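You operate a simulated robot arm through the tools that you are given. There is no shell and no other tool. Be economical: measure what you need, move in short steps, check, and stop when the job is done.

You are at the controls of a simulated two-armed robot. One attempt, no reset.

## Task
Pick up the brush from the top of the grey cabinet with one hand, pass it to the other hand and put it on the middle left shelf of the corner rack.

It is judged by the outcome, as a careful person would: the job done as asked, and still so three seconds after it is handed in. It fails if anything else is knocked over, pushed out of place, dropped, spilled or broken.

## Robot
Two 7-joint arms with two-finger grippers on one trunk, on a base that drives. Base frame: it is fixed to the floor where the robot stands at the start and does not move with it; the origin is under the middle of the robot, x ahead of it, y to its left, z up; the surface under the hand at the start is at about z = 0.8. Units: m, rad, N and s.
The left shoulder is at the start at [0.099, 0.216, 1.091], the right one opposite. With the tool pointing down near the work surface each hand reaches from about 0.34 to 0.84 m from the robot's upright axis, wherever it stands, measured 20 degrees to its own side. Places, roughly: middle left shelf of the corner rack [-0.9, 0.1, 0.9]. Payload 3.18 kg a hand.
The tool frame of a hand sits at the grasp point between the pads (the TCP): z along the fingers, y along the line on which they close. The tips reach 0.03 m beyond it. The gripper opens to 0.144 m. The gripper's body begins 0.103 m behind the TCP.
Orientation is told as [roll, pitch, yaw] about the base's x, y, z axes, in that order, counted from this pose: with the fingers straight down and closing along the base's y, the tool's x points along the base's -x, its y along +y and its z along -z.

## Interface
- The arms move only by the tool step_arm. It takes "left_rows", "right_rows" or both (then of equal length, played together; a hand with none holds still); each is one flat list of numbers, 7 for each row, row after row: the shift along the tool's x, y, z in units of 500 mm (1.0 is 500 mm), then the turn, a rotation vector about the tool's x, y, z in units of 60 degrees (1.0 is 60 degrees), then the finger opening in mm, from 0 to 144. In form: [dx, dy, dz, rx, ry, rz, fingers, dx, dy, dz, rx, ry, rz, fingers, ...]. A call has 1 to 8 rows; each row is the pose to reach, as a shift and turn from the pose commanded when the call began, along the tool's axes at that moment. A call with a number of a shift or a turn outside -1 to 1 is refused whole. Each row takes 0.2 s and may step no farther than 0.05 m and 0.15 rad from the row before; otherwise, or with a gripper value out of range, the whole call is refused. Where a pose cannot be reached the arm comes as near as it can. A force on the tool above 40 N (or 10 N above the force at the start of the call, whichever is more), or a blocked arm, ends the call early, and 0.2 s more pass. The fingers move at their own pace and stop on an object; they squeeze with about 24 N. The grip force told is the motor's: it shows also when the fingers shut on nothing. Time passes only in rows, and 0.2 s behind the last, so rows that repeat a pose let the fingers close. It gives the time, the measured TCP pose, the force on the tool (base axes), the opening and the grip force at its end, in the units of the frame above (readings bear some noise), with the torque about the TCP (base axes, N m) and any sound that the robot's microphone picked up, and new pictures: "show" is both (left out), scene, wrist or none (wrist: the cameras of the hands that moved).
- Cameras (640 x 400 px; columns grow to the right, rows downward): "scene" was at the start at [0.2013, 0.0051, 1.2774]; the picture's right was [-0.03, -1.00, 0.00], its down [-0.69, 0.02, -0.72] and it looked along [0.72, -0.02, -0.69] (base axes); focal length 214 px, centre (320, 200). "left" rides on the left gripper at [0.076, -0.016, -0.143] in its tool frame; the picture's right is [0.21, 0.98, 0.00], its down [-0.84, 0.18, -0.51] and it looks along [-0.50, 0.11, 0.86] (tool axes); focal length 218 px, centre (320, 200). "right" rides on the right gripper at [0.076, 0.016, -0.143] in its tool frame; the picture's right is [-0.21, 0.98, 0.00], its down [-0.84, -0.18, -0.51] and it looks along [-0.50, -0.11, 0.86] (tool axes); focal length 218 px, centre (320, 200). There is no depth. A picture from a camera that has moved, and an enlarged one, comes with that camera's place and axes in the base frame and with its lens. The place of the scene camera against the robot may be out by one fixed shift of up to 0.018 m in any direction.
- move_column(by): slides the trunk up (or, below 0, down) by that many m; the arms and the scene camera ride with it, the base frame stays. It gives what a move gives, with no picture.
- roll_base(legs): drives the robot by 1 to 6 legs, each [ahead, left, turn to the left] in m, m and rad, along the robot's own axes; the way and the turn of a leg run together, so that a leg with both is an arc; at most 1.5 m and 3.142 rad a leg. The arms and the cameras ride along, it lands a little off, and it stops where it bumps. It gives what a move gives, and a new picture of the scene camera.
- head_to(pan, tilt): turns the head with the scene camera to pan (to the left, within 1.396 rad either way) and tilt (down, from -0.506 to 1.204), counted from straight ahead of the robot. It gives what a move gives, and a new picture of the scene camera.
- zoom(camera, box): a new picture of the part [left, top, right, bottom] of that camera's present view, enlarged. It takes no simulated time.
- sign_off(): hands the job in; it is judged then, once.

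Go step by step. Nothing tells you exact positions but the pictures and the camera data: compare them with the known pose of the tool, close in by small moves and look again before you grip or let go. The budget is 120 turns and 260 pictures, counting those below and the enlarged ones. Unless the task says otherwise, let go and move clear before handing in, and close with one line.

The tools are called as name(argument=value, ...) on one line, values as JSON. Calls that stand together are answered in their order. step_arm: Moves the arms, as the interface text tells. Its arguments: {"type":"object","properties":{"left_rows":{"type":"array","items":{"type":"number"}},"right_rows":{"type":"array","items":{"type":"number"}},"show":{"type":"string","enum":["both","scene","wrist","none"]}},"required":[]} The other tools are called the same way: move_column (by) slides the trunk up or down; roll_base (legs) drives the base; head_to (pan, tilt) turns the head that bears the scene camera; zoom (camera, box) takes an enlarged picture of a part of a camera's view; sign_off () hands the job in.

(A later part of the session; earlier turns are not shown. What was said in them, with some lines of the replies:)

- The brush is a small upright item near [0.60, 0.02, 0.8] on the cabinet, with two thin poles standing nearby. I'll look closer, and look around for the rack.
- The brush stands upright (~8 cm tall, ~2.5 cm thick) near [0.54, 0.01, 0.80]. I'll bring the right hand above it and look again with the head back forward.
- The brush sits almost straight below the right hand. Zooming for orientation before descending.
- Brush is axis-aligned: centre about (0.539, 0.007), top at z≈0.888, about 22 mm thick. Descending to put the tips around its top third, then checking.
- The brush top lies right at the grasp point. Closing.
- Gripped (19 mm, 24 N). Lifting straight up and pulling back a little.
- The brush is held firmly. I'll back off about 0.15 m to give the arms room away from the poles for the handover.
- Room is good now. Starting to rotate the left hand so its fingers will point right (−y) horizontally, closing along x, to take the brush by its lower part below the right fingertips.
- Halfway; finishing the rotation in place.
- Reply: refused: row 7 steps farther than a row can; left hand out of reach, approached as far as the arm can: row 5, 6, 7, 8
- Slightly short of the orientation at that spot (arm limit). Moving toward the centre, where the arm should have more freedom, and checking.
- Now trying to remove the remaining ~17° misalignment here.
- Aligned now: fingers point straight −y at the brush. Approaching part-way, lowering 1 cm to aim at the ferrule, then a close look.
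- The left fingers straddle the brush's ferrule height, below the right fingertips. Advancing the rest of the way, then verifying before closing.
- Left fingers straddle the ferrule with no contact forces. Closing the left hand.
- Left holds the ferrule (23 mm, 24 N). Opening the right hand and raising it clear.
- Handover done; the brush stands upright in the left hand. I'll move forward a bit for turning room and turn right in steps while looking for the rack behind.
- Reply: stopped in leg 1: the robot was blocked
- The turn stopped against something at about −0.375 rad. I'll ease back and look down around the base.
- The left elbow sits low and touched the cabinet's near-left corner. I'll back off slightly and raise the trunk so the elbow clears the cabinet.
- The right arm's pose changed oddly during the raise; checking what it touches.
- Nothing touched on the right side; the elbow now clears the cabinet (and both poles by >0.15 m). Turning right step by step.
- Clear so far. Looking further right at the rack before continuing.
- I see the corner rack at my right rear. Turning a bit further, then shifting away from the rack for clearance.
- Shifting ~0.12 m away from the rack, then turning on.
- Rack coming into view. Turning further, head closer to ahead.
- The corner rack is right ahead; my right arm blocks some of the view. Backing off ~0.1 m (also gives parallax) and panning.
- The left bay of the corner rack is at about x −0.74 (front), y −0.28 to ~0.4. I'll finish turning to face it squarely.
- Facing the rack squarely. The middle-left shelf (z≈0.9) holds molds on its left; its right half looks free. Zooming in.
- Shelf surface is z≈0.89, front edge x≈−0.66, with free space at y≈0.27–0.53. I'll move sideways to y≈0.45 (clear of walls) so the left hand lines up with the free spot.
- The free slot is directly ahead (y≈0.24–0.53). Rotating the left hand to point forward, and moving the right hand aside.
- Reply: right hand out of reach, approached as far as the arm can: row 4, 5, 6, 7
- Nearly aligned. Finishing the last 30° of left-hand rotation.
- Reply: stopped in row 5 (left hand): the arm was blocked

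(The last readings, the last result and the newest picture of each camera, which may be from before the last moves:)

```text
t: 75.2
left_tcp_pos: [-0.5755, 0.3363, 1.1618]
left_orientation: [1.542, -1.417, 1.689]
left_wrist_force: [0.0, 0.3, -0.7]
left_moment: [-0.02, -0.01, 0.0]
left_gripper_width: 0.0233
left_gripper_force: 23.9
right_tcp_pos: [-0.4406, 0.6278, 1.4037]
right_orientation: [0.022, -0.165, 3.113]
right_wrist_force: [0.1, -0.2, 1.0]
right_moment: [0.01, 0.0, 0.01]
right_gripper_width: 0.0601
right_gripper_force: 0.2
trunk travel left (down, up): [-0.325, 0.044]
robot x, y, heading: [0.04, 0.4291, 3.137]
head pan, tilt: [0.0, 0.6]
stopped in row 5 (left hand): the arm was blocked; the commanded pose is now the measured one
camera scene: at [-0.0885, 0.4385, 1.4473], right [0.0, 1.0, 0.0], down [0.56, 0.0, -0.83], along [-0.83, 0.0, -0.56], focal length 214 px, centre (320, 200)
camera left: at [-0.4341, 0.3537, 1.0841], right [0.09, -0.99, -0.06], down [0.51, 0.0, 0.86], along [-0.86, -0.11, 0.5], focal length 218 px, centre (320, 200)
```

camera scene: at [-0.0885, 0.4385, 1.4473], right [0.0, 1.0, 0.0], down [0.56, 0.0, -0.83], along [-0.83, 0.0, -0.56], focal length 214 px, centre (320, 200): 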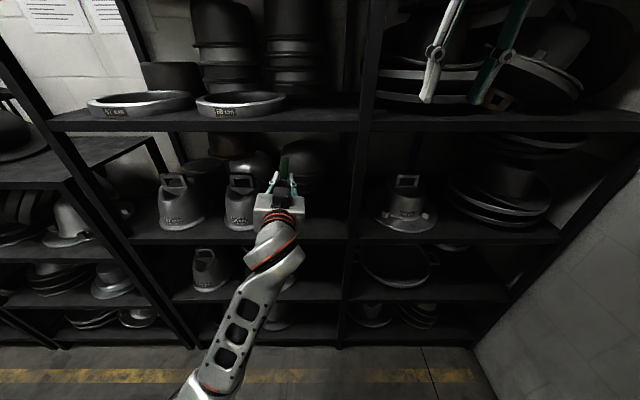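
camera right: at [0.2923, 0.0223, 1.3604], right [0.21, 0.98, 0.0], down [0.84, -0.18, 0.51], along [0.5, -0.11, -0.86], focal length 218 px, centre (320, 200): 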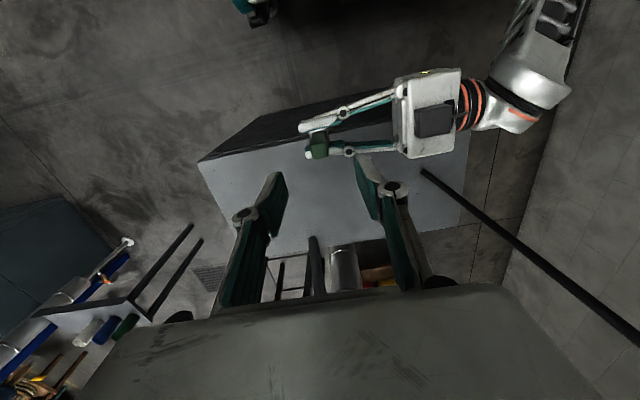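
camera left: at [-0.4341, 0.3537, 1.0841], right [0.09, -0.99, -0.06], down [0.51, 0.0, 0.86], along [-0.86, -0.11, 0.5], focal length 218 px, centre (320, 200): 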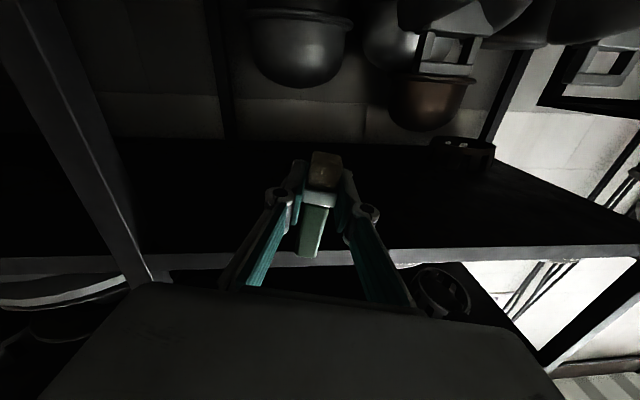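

The arm stopped at a limit with ~9° of roll left. I'll shift the hand a bit to the left, where the arm has more freedom, while correcting the roll.

step_arm(left_rows=[0.005, 0.04, 0.005, 0.02, 0, -0.035, 10, 0.01, 0.08, 0.01, 0.043, -0.007, -0.07, 10, 0.014, 0.12, 0.015, 0.065, -0.01, -0.11, 10, 0.018, 0.15, 0.02, 0.086, -0.014, -0.145, 10, 0.018, 0.15, 0.02, 0.086, -0.014, -0.145, 10])

```text
t: 76.4
left_tcp_pos: [-0.5789, 0.2628, 1.1656]
left_orientation: [-2.454, -1.563, -0.693]
left_wrist_force: [0.3, -0.3, -0.5]
left_moment: [-0.03, 0.01, 0.03]
left_gripper_width: 0.0232
left_gripper_force: 24.0
right_tcp_pos: [-0.4407, 0.6273, 1.4031]
right_orientation: [0.022, -0.164, 3.112]
right_wrist_force: [-0.5, -0.9, 0.8]
right_moment: [-0.06, 0.01, 0.02]
right_gripper_width: 0.0597
right_gripper_force: 0.0
trunk travel left (down, up): [-0.325, 0.044]
robot x, y, heading: [0.0393, 0.4305, 3.135]
head pan, tilt: [0.0, 0.6]
camera scene: at [-0.0889, 0.4392, 1.4473], right [0.0, 1.0, 0.0], down [0.56, 0.0, -0.83], along [-0.83, 0.0, -0.56], focal length 214 px, centre (320, 200)
camera left: at [-0.4379, 0.2786, 1.0894], right [-0.01, -0.98, -0.21], down [0.51, -0.19, 0.84], along [-0.86, -0.1, 0.5], focal length 218 px, centre (320, 200)
```

scene: 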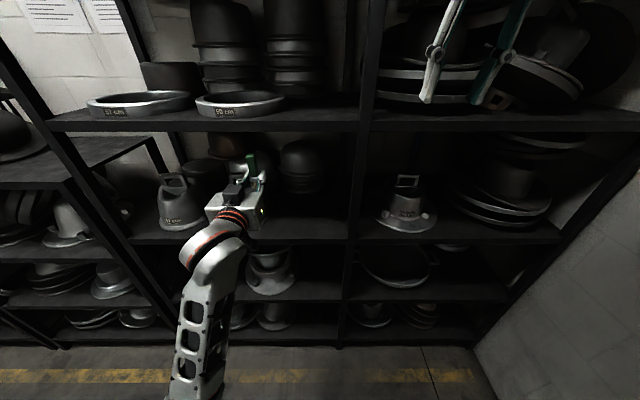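
left: 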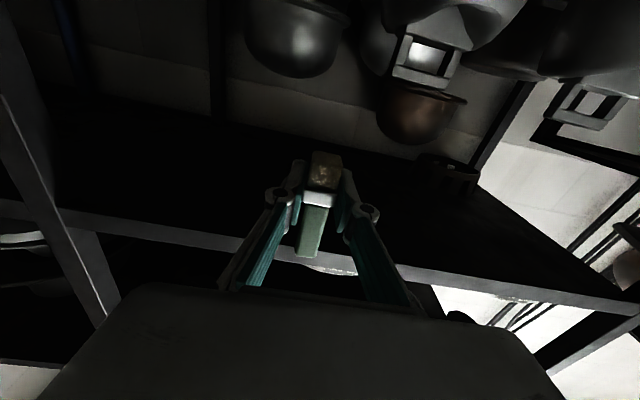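

Orientation is now right. Shifting the base right ~0.13 m to put the brush in front of the free slot.

roll_base(legs=[[0, -0.13, 0]])

move_column(by=-0.14)

head_to(pan=0.1, tilt=0.45)

```text
t: 78.2
left_tcp_pos: [-0.5799, 0.3943, 1.167]
left_orientation: [-2.503, -1.567, -0.647]
left_wrist_force: [0.6, -0.1, -0.3]
left_moment: [-0.01, -0.02, 0.02]
left_gripper_width: 0.0233
left_gripper_force: 24.2
right_tcp_pos: [-0.4397, 0.7602, 1.402]
right_orientation: [0.022, -0.165, 3.108]
right_wrist_force: [-0.4, 0.3, 0.1]
right_moment: [-0.04, 0.01, -0.02]
right_gripper_width: 0.06
right_gripper_force: 0.0
trunk travel left (down, up): [-0.325, 0.044]
robot x, y, heading: [0.0383, 0.5589, 3.139]
head pan, tilt: [0.0, 0.6]
camera scene: at [-0.0886, 0.5689, 1.4473], right [0.0, 1.0, 0.0], down [0.56, 0.0, -0.83], along [-0.83, 0.0, -0.56], focal length 214 px, centre (320, 200)
```

scene: 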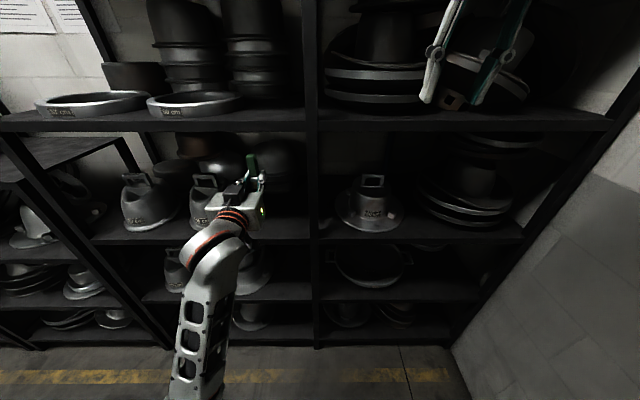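

```text
t: 79.8
left_tcp_pos: [-0.5802, 0.3725, 0.9945]
left_orientation: [1.403, -1.422, 1.743]
left_wrist_force: [0.0, 0.3, -0.3]
left_moment: [-0.02, 0.02, 0.02]
left_gripper_width: 0.023
left_gripper_force: 24.5
right_tcp_pos: [-0.4413, 0.7599, 1.2581]
right_orientation: [0.021, -0.155, 3.106]
right_wrist_force: [0.2, -0.4, -0.8]
right_moment: [0.02, 0.02, 0.04]
right_gripper_width: 0.06
right_gripper_force: 0.0
trunk travel left (down, up): [-0.184, 0.185]
robot x, y, heading: [0.0345, 0.5629, 3.142]
head pan, tilt: [0.0, 0.6]
stopped: the arm was blocked; the commanded pose is now the measured one
```

```text
t: 80.5
left_tcp_pos: [-0.5794, 0.3731, 0.994]
left_orientation: [1.409, -1.421, 1.732]
left_wrist_force: [0.0, -0.6, -0.3]
left_moment: [-0.01, -0.03, 0.02]
left_gripper_width: 0.0232
left_gripper_force: 24.5
right_tcp_pos: [-0.4408, 0.7591, 1.2599]
right_orientation: [0.021, -0.155, 3.109]
right_wrist_force: [0.0, 0.6, -0.8]
right_moment: [-0.01, 0.02, -0.01]
right_gripper_width: 0.0599
right_gripper_force: 0.1
trunk travel left (down, up): [-0.184, 0.185]
robot x, y, heading: [0.0385, 0.56, 3.137]
head pan, tilt: [0.099, 0.45]
camera scene: at [-0.1607, 0.5596, 1.3152], right [-0.1, 1.0, 0.0], down [0.43, 0.04, -0.9], along [-0.9, -0.09, -0.44], focal length 214 px, centre (320, 200)
```

scene: 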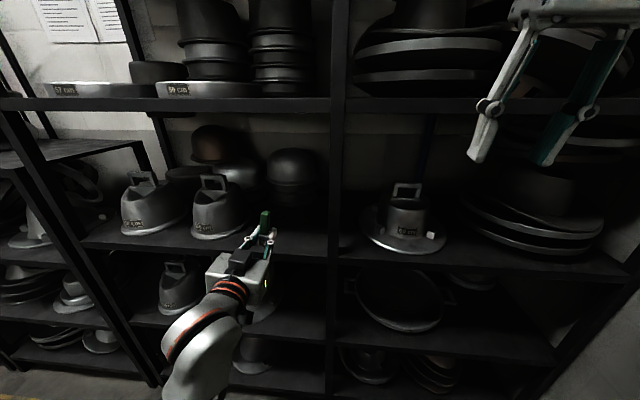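

The left elbow presses on my own body when folded and low. I'll raise the trunk slightly, straighten the hand, then extend into the bay (which unfolds the elbow) before lowering.

move_column(by=0.06)

zoom(camera="left", box=[0, 0, 640, 400])

```text
t: 81.5
left_tcp_pos: [-0.583, 0.3523, 1.0494]
left_orientation: [1.404, -1.397, 1.775]
left_wrist_force: [-0.1, 0.8, -0.3]
left_moment: [-0.01, 0.0, 0.04]
left_gripper_width: 0.0234
left_gripper_force: 24.3
right_tcp_pos: [-0.4431, 0.758, 1.3174]
right_orientation: [0.02, -0.154, 3.109]
right_wrist_force: [-0.2, 0.6, 0.0]
right_moment: [0.0, -0.03, 0.0]
right_gripper_width: 0.0601
right_gripper_force: 0.0
trunk travel left (down, up): [-0.244, 0.125]
robot x, y, heading: [0.0377, 0.5624, 3.139]
head pan, tilt: [0.099, 0.45]
```

```text
1.00 times, centred on (320, 200) of left (not enlarged: the box is as wide or as high as the picture)
camera zoom: at [-0.4396, 0.3612, 0.9744], right [0.04, -1.0, -0.04], down [0.48, -0.01, 0.88], along [-0.87, -0.05, 0.48], focal length 218 px, centre (320, 200)
```

zoom: 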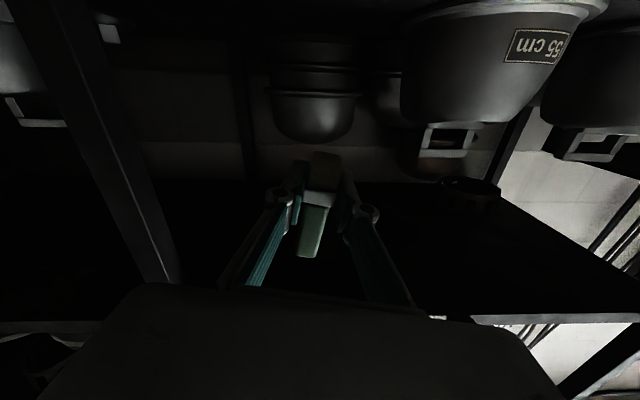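

Extending forward ~0.12 m while removing the roll.

step_arm(left_rows=[-0.003, -0.005, 0.05, 0, 0, -0.01, 10, -0.006, -0.01, 0.1, 0.008, -0.009, -0.05, 10, -0.009, -0.015, 0.15, 0.016, -0.018, -0.09, 10, -0.011, -0.02, 0.2, 0.024, -0.027, -0.13, 10, -0.013, -0.027, 0.232, 0.032, -0.036, -0.167, 10, -0.013, -0.027, 0.232, 0.032, -0.036, -0.167, 10])

```text
t: 82.9
left_tcp_pos: [-0.6951, 0.3782, 1.045]
left_orientation: [2.084, -1.569, 1.032]
left_wrist_force: [0.1, 0.4, -0.7]
left_moment: [0.0, -0.03, 0.01]
left_gripper_width: 0.0234
left_gripper_force: 23.8
right_tcp_pos: [-0.4418, 0.7589, 1.3194]
right_orientation: [0.023, -0.155, 3.107]
right_wrist_force: [1.0, 0.1, -0.1]
right_moment: [-0.01, 0.03, -0.02]
right_gripper_width: 0.0598
right_gripper_force: 0.0
trunk travel left (down, up): [-0.244, 0.125]
robot x, y, heading: [0.0409, 0.5598, 3.141]
head pan, tilt: [0.099, 0.45]
camera scene: at [-0.116, 0.5594, 1.3782], right [-0.1, 1.0, 0.0], down [0.43, 0.04, -0.9], along [-0.9, -0.09, -0.44], focal length 214 px, centre (320, 200)
camera left: at [-0.5523, 0.3925, 0.9686], right [-0.02, -0.98, -0.21], down [0.5, -0.19, 0.84], along [-0.86, -0.08, 0.5], focal length 218 px, centre (320, 200)
```

scene: 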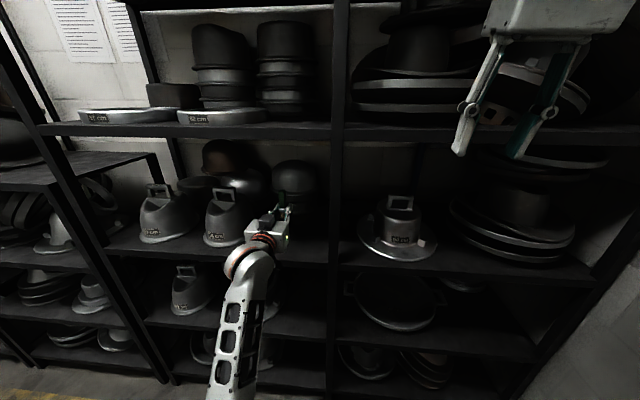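
left: 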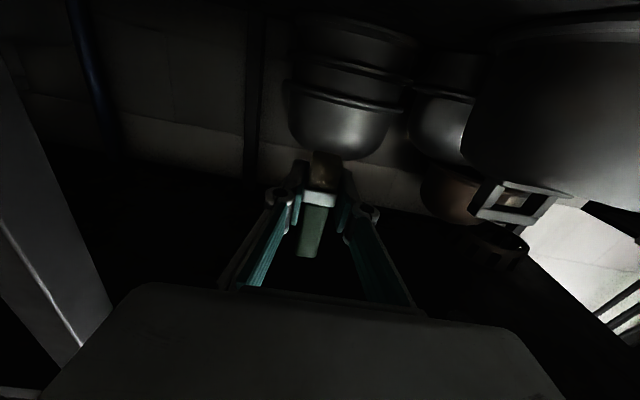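

Aligned and inside the bay. Moving a bit deeper and lowering to z≈0.96, then checking the gap.

step_arm(left_rows=[0.04, 0, 0.03, 0, 0, 0, 10, 0.08, 0, 0.05, 0, 0, 0, 10, 0.12, 0, 0.06, 0, 0, 0, 10, 0.16, 0, 0.07, 0, 0, 0, 10, 0.16, 0, 0.07, 0, 0, 0, 10], show="wrist")

head_to(pan=0.3, tilt=0.6)

zoom(camera="scene", box=[260, 120, 420, 220])

```text
t: 84.1
left_tcp_pos: [-0.7319, 0.3891, 0.9782]
left_orientation: [-1.964, -1.537, -1.21]
left_wrist_force: [-0.3, 0.5, -0.4]
left_moment: [-0.03, 0.0, 0.02]
left_gripper_width: 0.0235
left_gripper_force: 24.8
right_tcp_pos: [-0.4433, 0.7587, 1.3185]
right_orientation: [0.022, -0.155, 3.109]
right_wrist_force: [-0.6, -0.7, 0.2]
right_moment: [-0.01, -0.02, -0.02]
right_gripper_width: 0.06
right_gripper_force: 0.0
trunk travel left (down, up): [-0.244, 0.125]
robot x, y, heading: [0.0412, 0.5585, 3.135]
head pan, tilt: [0.099, 0.45]
camera left: at [-0.5909, 0.4052, 0.9003], right [-0.03, -0.97, -0.24], down [0.51, -0.22, 0.83], along [-0.86, -0.1, 0.5], focal length 218 px, centre (320, 200)
```

left: 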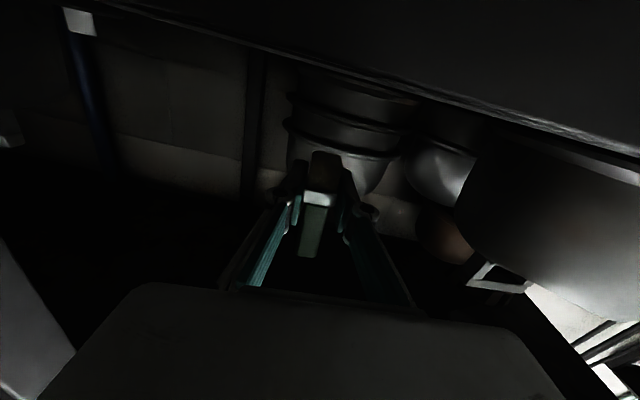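

```text
t: 84.9
left_tcp_pos: [-0.7327, 0.3921, 0.9763]
left_orientation: [-1.915, -1.536, -1.262]
left_wrist_force: [-0.4, -0.3, -1.0]
left_moment: [0.02, -0.01, 0.0]
left_gripper_width: 0.0232
left_gripper_force: 24.0
right_tcp_pos: [-0.441, 0.7598, 1.3197]
right_orientation: [0.02, -0.155, 3.108]
right_wrist_force: [0.2, 1.2, 0.3]
right_moment: [0.04, 0.0, 0.05]
right_gripper_width: 0.0601
right_gripper_force: 0.1
trunk travel left (down, up): [-0.244, 0.125]
robot x, y, heading: [0.0405, 0.5607, 3.137]
head pan, tilt: [0.3, 0.6]
camera scene: at [-0.1092, 0.5424, 1.3647], right [-0.29, 0.96, 0.0], down [0.54, 0.16, -0.83], along [-0.79, -0.24, -0.56], focal length 214 px, centre (320, 200)
```

scene: 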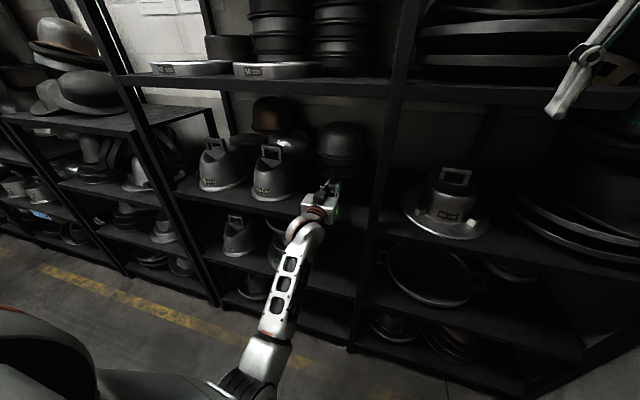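

```text
4.00 times, centred on (340, 170) of scene
camera zoom: at [-0.1092, 0.5424, 1.3647], right [-0.29, 0.96, 0.0], down [0.54, 0.16, -0.83], along [-0.79, -0.24, -0.56], focal length 858 px, centre (240, 320)
```

zoom: 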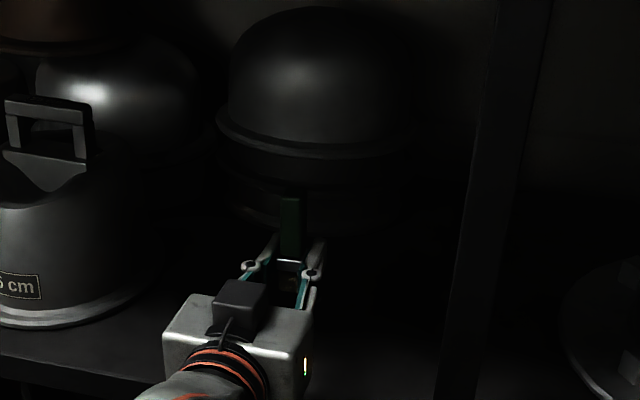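

The shelf surface looks to be at z≈0.90 (level with the wrist camera now). Backing out 1.5 cm for camera clearance and lowering 2 cm more, watching for tracking.

step_arm(left_rows=[0.0, 0.0, -0.03, 0, 0, 0, 10, 0.02, 0.0, -0.03, 0, 0, 0, 10, 0.04, 0.0, -0.03, 0, 0, 0, 10, 0.05, 0, -0.03, 0, 0, 0, 10, 0.05, 0, -0.03, 0, 0, 0, 10], show="wrist")

head_to(pan=0.6, tilt=1.1)

```text
t: 86.1
left_tcp_pos: [-0.7171, 0.3917, 0.9503]
left_orientation: [-1.955, -1.541, -1.218]
left_wrist_force: [0.3, 0.4, -0.5]
left_moment: [0.03, 0.01, -0.02]
left_gripper_width: 0.0231
left_gripper_force: 23.7
right_tcp_pos: [-0.442, 0.76, 1.3191]
right_orientation: [0.022, -0.155, 3.109]
right_wrist_force: [0.0, 0.7, 0.1]
right_moment: [-0.03, 0.0, 0.03]
right_gripper_width: 0.0601
right_gripper_force: 0.1
trunk travel left (down, up): [-0.244, 0.125]
robot x, y, heading: [0.0367, 0.5575, 3.141]
head pan, tilt: [0.3, 0.6]
camera left: at [-0.5756, 0.4062, 0.8727], right [-0.03, -0.97, -0.24], down [0.51, -0.22, 0.83], along [-0.86, -0.09, 0.5], focal length 218 px, centre (320, 200)
```

left: 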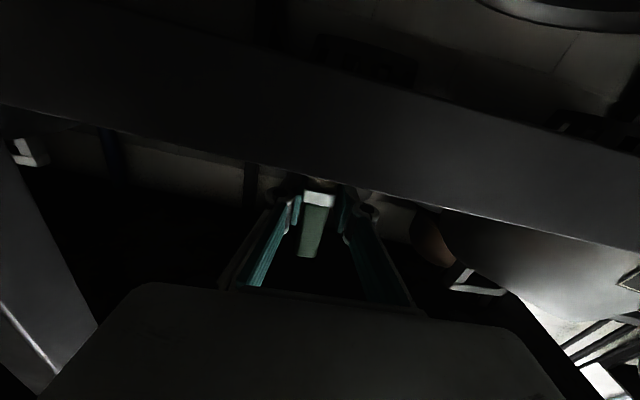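

```text
t: 87.0
left_tcp_pos: [-0.7172, 0.3916, 0.9508]
left_orientation: [-1.944, -1.542, -1.231]
left_wrist_force: [0.1, -0.2, -1.3]
left_moment: [-0.01, 0.02, 0.01]
left_gripper_width: 0.0234
left_gripper_force: 23.6
right_tcp_pos: [-0.4409, 0.7592, 1.3191]
right_orientation: [0.024, -0.154, 3.108]
right_wrist_force: [1.0, -0.5, -0.2]
right_moment: [0.01, 0.0, -0.02]
right_gripper_width: 0.06
right_gripper_force: 0.1
trunk travel left (down, up): [-0.244, 0.125]
robot x, y, heading: [0.0409, 0.5627, 3.141]
head pan, tilt: [0.6, 1.1]
camera scene: at [-0.0769, 0.5327, 1.3261], right [-0.56, 0.83, 0.0], down [0.74, 0.5, -0.45], along [-0.38, -0.26, -0.89], focal length 214 px, centre (320, 200)
```

scene: 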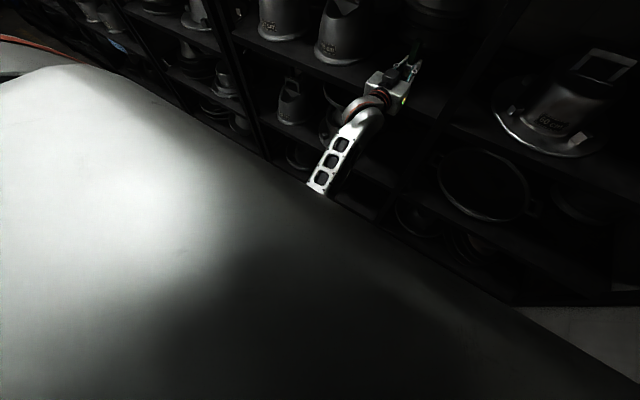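

Tracking well: shelf lip is at x≈−0.64, top ≈0.90, brush bottom ≈2 cm above. Lowering slowly with a small roll correction.

step_arm(left_rows=[0.008, 0, 0, -0.016, 0.003, 0.014, 10, 0.016, 0, 0, -0.032, 0.006, 0.027, 10, 0.024, 0, 0, -0.032, 0.006, 0.027, 10, 0.03, 0, 0, -0.032, 0.006, 0.027, 10], show="wrist")

head_to(pan=0.3, tilt=0.6)

zoom(camera="scene", box=[280, 140, 400, 215])

```text
t: 88.0
left_tcp_pos: [-0.7192, 0.3817, 0.9348]
left_orientation: [1.811, -1.525, 1.333]
left_wrist_force: [0.4, -0.2, -0.2]
left_moment: [-0.01, -0.02, 0.0]
left_gripper_width: 0.0232
left_gripper_force: 23.9
right_tcp_pos: [-0.4428, 0.7599, 1.3199]
right_orientation: [0.019, -0.155, 3.109]
right_wrist_force: [-0.4, 0.1, -0.2]
right_moment: [0.01, 0.0, 0.01]
right_gripper_width: 0.0603
right_gripper_force: 0.1
trunk travel left (down, up): [-0.244, 0.125]
robot x, y, heading: [0.0375, 0.5584, 3.141]
head pan, tilt: [0.6, 1.1]
camera left: at [-0.5778, 0.3946, 0.8568], right [0.0, -0.99, -0.17], down [0.52, -0.14, 0.84], along [-0.86, -0.09, 0.51], focal length 218 px, centre (320, 200)
```

left: 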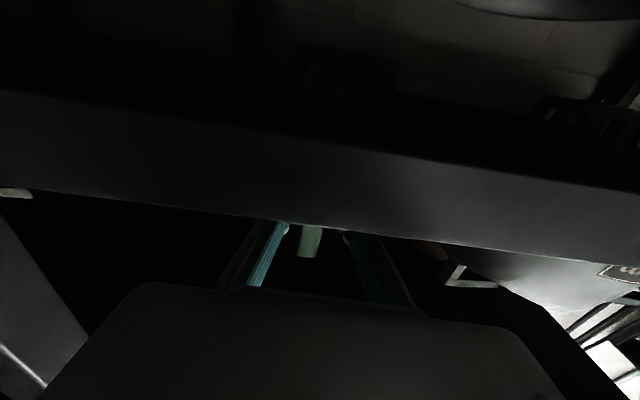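

```text
t: 88.9
left_tcp_pos: [-0.7179, 0.3822, 0.9344]
left_orientation: [1.783, -1.527, 1.363]
left_wrist_force: [-0.1, 0.3, -0.7]
left_moment: [0.03, 0.03, 0.02]
left_gripper_width: 0.0235
left_gripper_force: 24.1
right_tcp_pos: [-0.4418, 0.759, 1.3198]
right_orientation: [0.023, -0.154, 3.109]
right_wrist_force: [0.4, 0.1, 0.0]
right_moment: [-0.02, 0.0, -0.02]
right_gripper_width: 0.06
right_gripper_force: 0.0
trunk travel left (down, up): [-0.244, 0.125]
robot x, y, heading: [0.0404, 0.5611, 3.139]
head pan, tilt: [0.3, 0.6]
camera scene: at [-0.1091, 0.5423, 1.3646], right [-0.29, 0.96, 0.0], down [0.54, 0.17, -0.82], along [-0.79, -0.24, -0.57], focal length 214 px, centre (320, 200)
```

scene: 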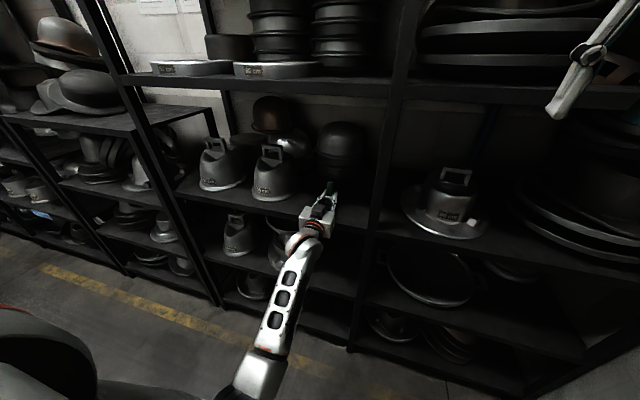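

```text
5.33 times, centred on (340, 178) of scene
camera zoom: at [-0.1091, 0.5423, 1.3646], right [-0.29, 0.96, 0.0], down [0.54, 0.17, -0.82], along [-0.79, -0.24, -0.57], focal length 1144 px, centre (213, 320)
```

zoom: 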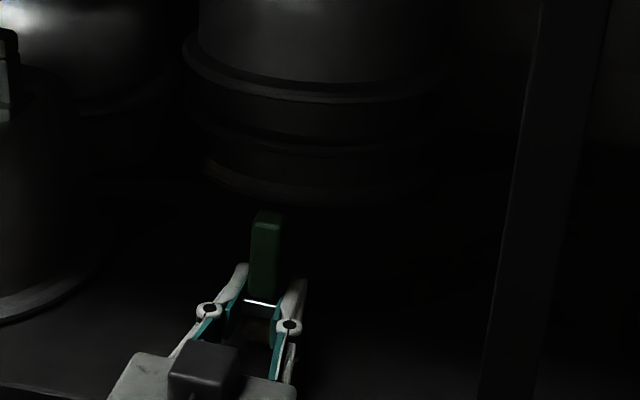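

Still aligned, about 5–7 mm to go. Lowering gently until contact.

step_arm(left_rows=[0.005, 0, 0, 0, 0, -0.02, 10, 0.01, 0, 0, 0, 0, -0.02, 10, 0.014, 0, 0, 0, 0, -0.02, 10], show="none")

```text
t: 89.7
left_tcp_pos: [-0.7184, 0.3787, 0.9268]
left_orientation: [1.928, -1.541, 1.216]
left_wrist_force: [-1.2, 1.3, 1.5]
left_moment: [0.01, 0.01, 0.0]
left_gripper_width: 0.0234
left_gripper_force: 24.7
right_tcp_pos: [-0.4426, 0.7583, 1.3196]
right_orientation: [0.024, -0.155, 3.109]
right_wrist_force: [-0.4, -0.5, 0.4]
right_moment: [0.01, -0.02, 0.0]
right_gripper_width: 0.0601
right_gripper_force: 0.1
trunk travel left (down, up): [-0.244, 0.125]
robot x, y, heading: [0.0375, 0.5599, 3.136]
head pan, tilt: [0.3, 0.6]
```

A slight upward force; perhaps first touch. Another couple of millimetres.

step_arm(left_rows=[0.003, 0, 0, 0, 0, 0, 10, 0.006, 0, 0, 0, 0, 0, 10], show="none")

```text
t: 90.3
left_tcp_pos: [-0.7174, 0.379, 0.9268]
left_orientation: [2.072, -1.538, 1.07]
left_wrist_force: [-1.4, -1.7, 9.4]
left_moment: [0.07, 0.02, 0.01]
left_gripper_width: 0.0233
left_gripper_force: 24.0
right_tcp_pos: [-0.4426, 0.7591, 1.3194]
right_orientation: [0.023, -0.157, 3.106]
right_wrist_force: [0.9, -0.2, 0.0]
right_moment: [0.01, 0.03, 0.03]
right_gripper_width: 0.06
right_gripper_force: 0.0
trunk travel left (down, up): [-0.244, 0.125]
robot x, y, heading: [0.0378, 0.5605, 3.138]
head pan, tilt: [0.3, 0.6]
```

Contact (9 N up). Easing 1 mm and opening the fingers.

step_arm(left_rows=[-0.002, 0, 0, 0, 0, 0, 22, -0.002, 0, 0, 0, 0, 0, 28, -0.002, 0, 0, 0, 0, 0, 40, -0.002, 0, 0, 0, 0, 0, 54, -0.002, 0, 0, 0, 0, 0, 54], show="none")

zoom(camera="scene", box=[280, 140, 400, 215])

```text
t: 91.5
left_tcp_pos: [-0.7186, 0.378, 0.9229]
left_orientation: [1.853, -1.537, 1.289]
left_wrist_force: [0.4, 0.2, 0.3]
left_moment: [-0.04, -0.01, -0.03]
left_gripper_width: 0.0541
left_gripper_force: 0.1
right_tcp_pos: [-0.4435, 0.7598, 1.3193]
right_orientation: [0.022, -0.156, 3.109]
right_wrist_force: [-0.5, 0.9, 0.4]
right_moment: [-0.02, 0.04, -0.01]
right_gripper_width: 0.0603
right_gripper_force: 0.1
trunk travel left (down, up): [-0.244, 0.125]
robot x, y, heading: [0.0381, 0.5594, 3.134]
head pan, tilt: [0.3, 0.6]
```

```text
5.33 times, centred on (340, 178) of scene
camera zoom: at [-0.1092, 0.5424, 1.3647], right [-0.29, 0.96, 0.0], down [0.54, 0.17, -0.83], along [-0.79, -0.24, -0.56], focal length 1144 px, centre (213, 320)
```

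zoom: 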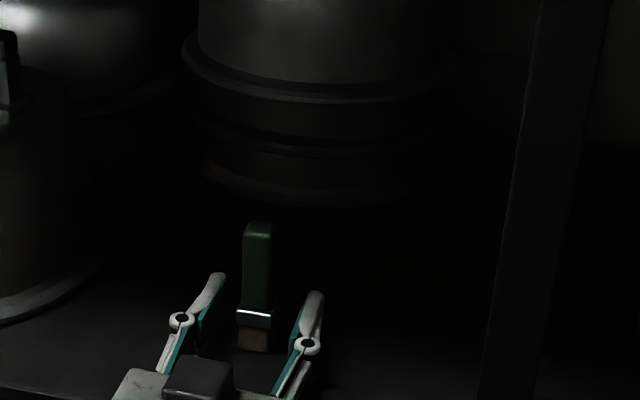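

The brush stands upright, free between the open fingers. Withdrawing straight back.

step_arm(left_rows=[0, 0, -0.05, 0, 0, 0, 56, 0, 0, -0.1, 0, 0, 0, 56, 0, 0, -0.16, 0, 0, 0, 56, 0, 0, -0.22, 0, 0, 0, 56], show="none")

zoom(camera="scene", box=[240, 120, 400, 240])

```text
t: 92.5
left_tcp_pos: [-0.611, 0.3724, 0.9285]
left_orientation: [1.92, -1.505, 1.223]
left_wrist_force: [-0.3, -0.7, 0.6]
left_moment: [0.01, 0.04, 0.0]
left_gripper_width: 0.0559
left_gripper_force: 0.1
right_tcp_pos: [-0.4412, 0.7587, 1.3188]
right_orientation: [0.021, -0.154, 3.109]
right_wrist_force: [0.6, 0.0, 0.8]
right_moment: [0.0, -0.01, -0.01]
right_gripper_width: 0.06
right_gripper_force: 0.1
trunk travel left (down, up): [-0.244, 0.125]
robot x, y, heading: [0.0344, 0.5608, 3.135]
head pan, tilt: [0.3, 0.6]
```

```text
3.33 times, centred on (320, 180) of scene
camera zoom: at [-0.1086, 0.5424, 1.3648], right [-0.29, 0.96, 0.0], down [0.54, 0.16, -0.83], along [-0.79, -0.24, -0.56], focal length 715 px, centre (320, 267)
```

zoom: 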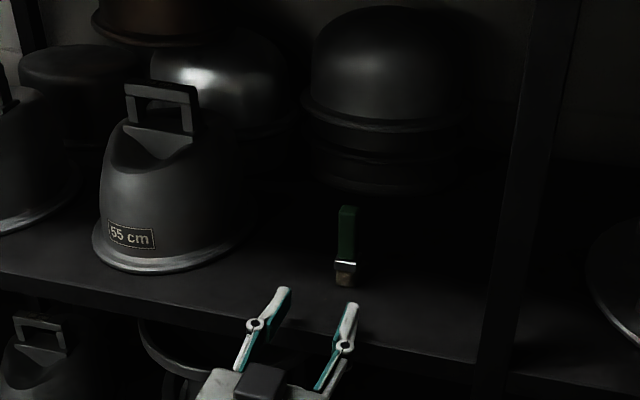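

The brush stands upright and free on the middle left shelf, the left hand is clear of the rack, and the neighbouring molds are where they were. Handing in.

sign_off()

```text
The job is handed in.
```

The right hand picked the brush up from the cabinet and passed it to the left hand, which set it upright on the middle left shelf of the corner rack; my left arm also pressed the grey cabinet's corner once during the turn, and I did not measure whether the cabinet shifted.
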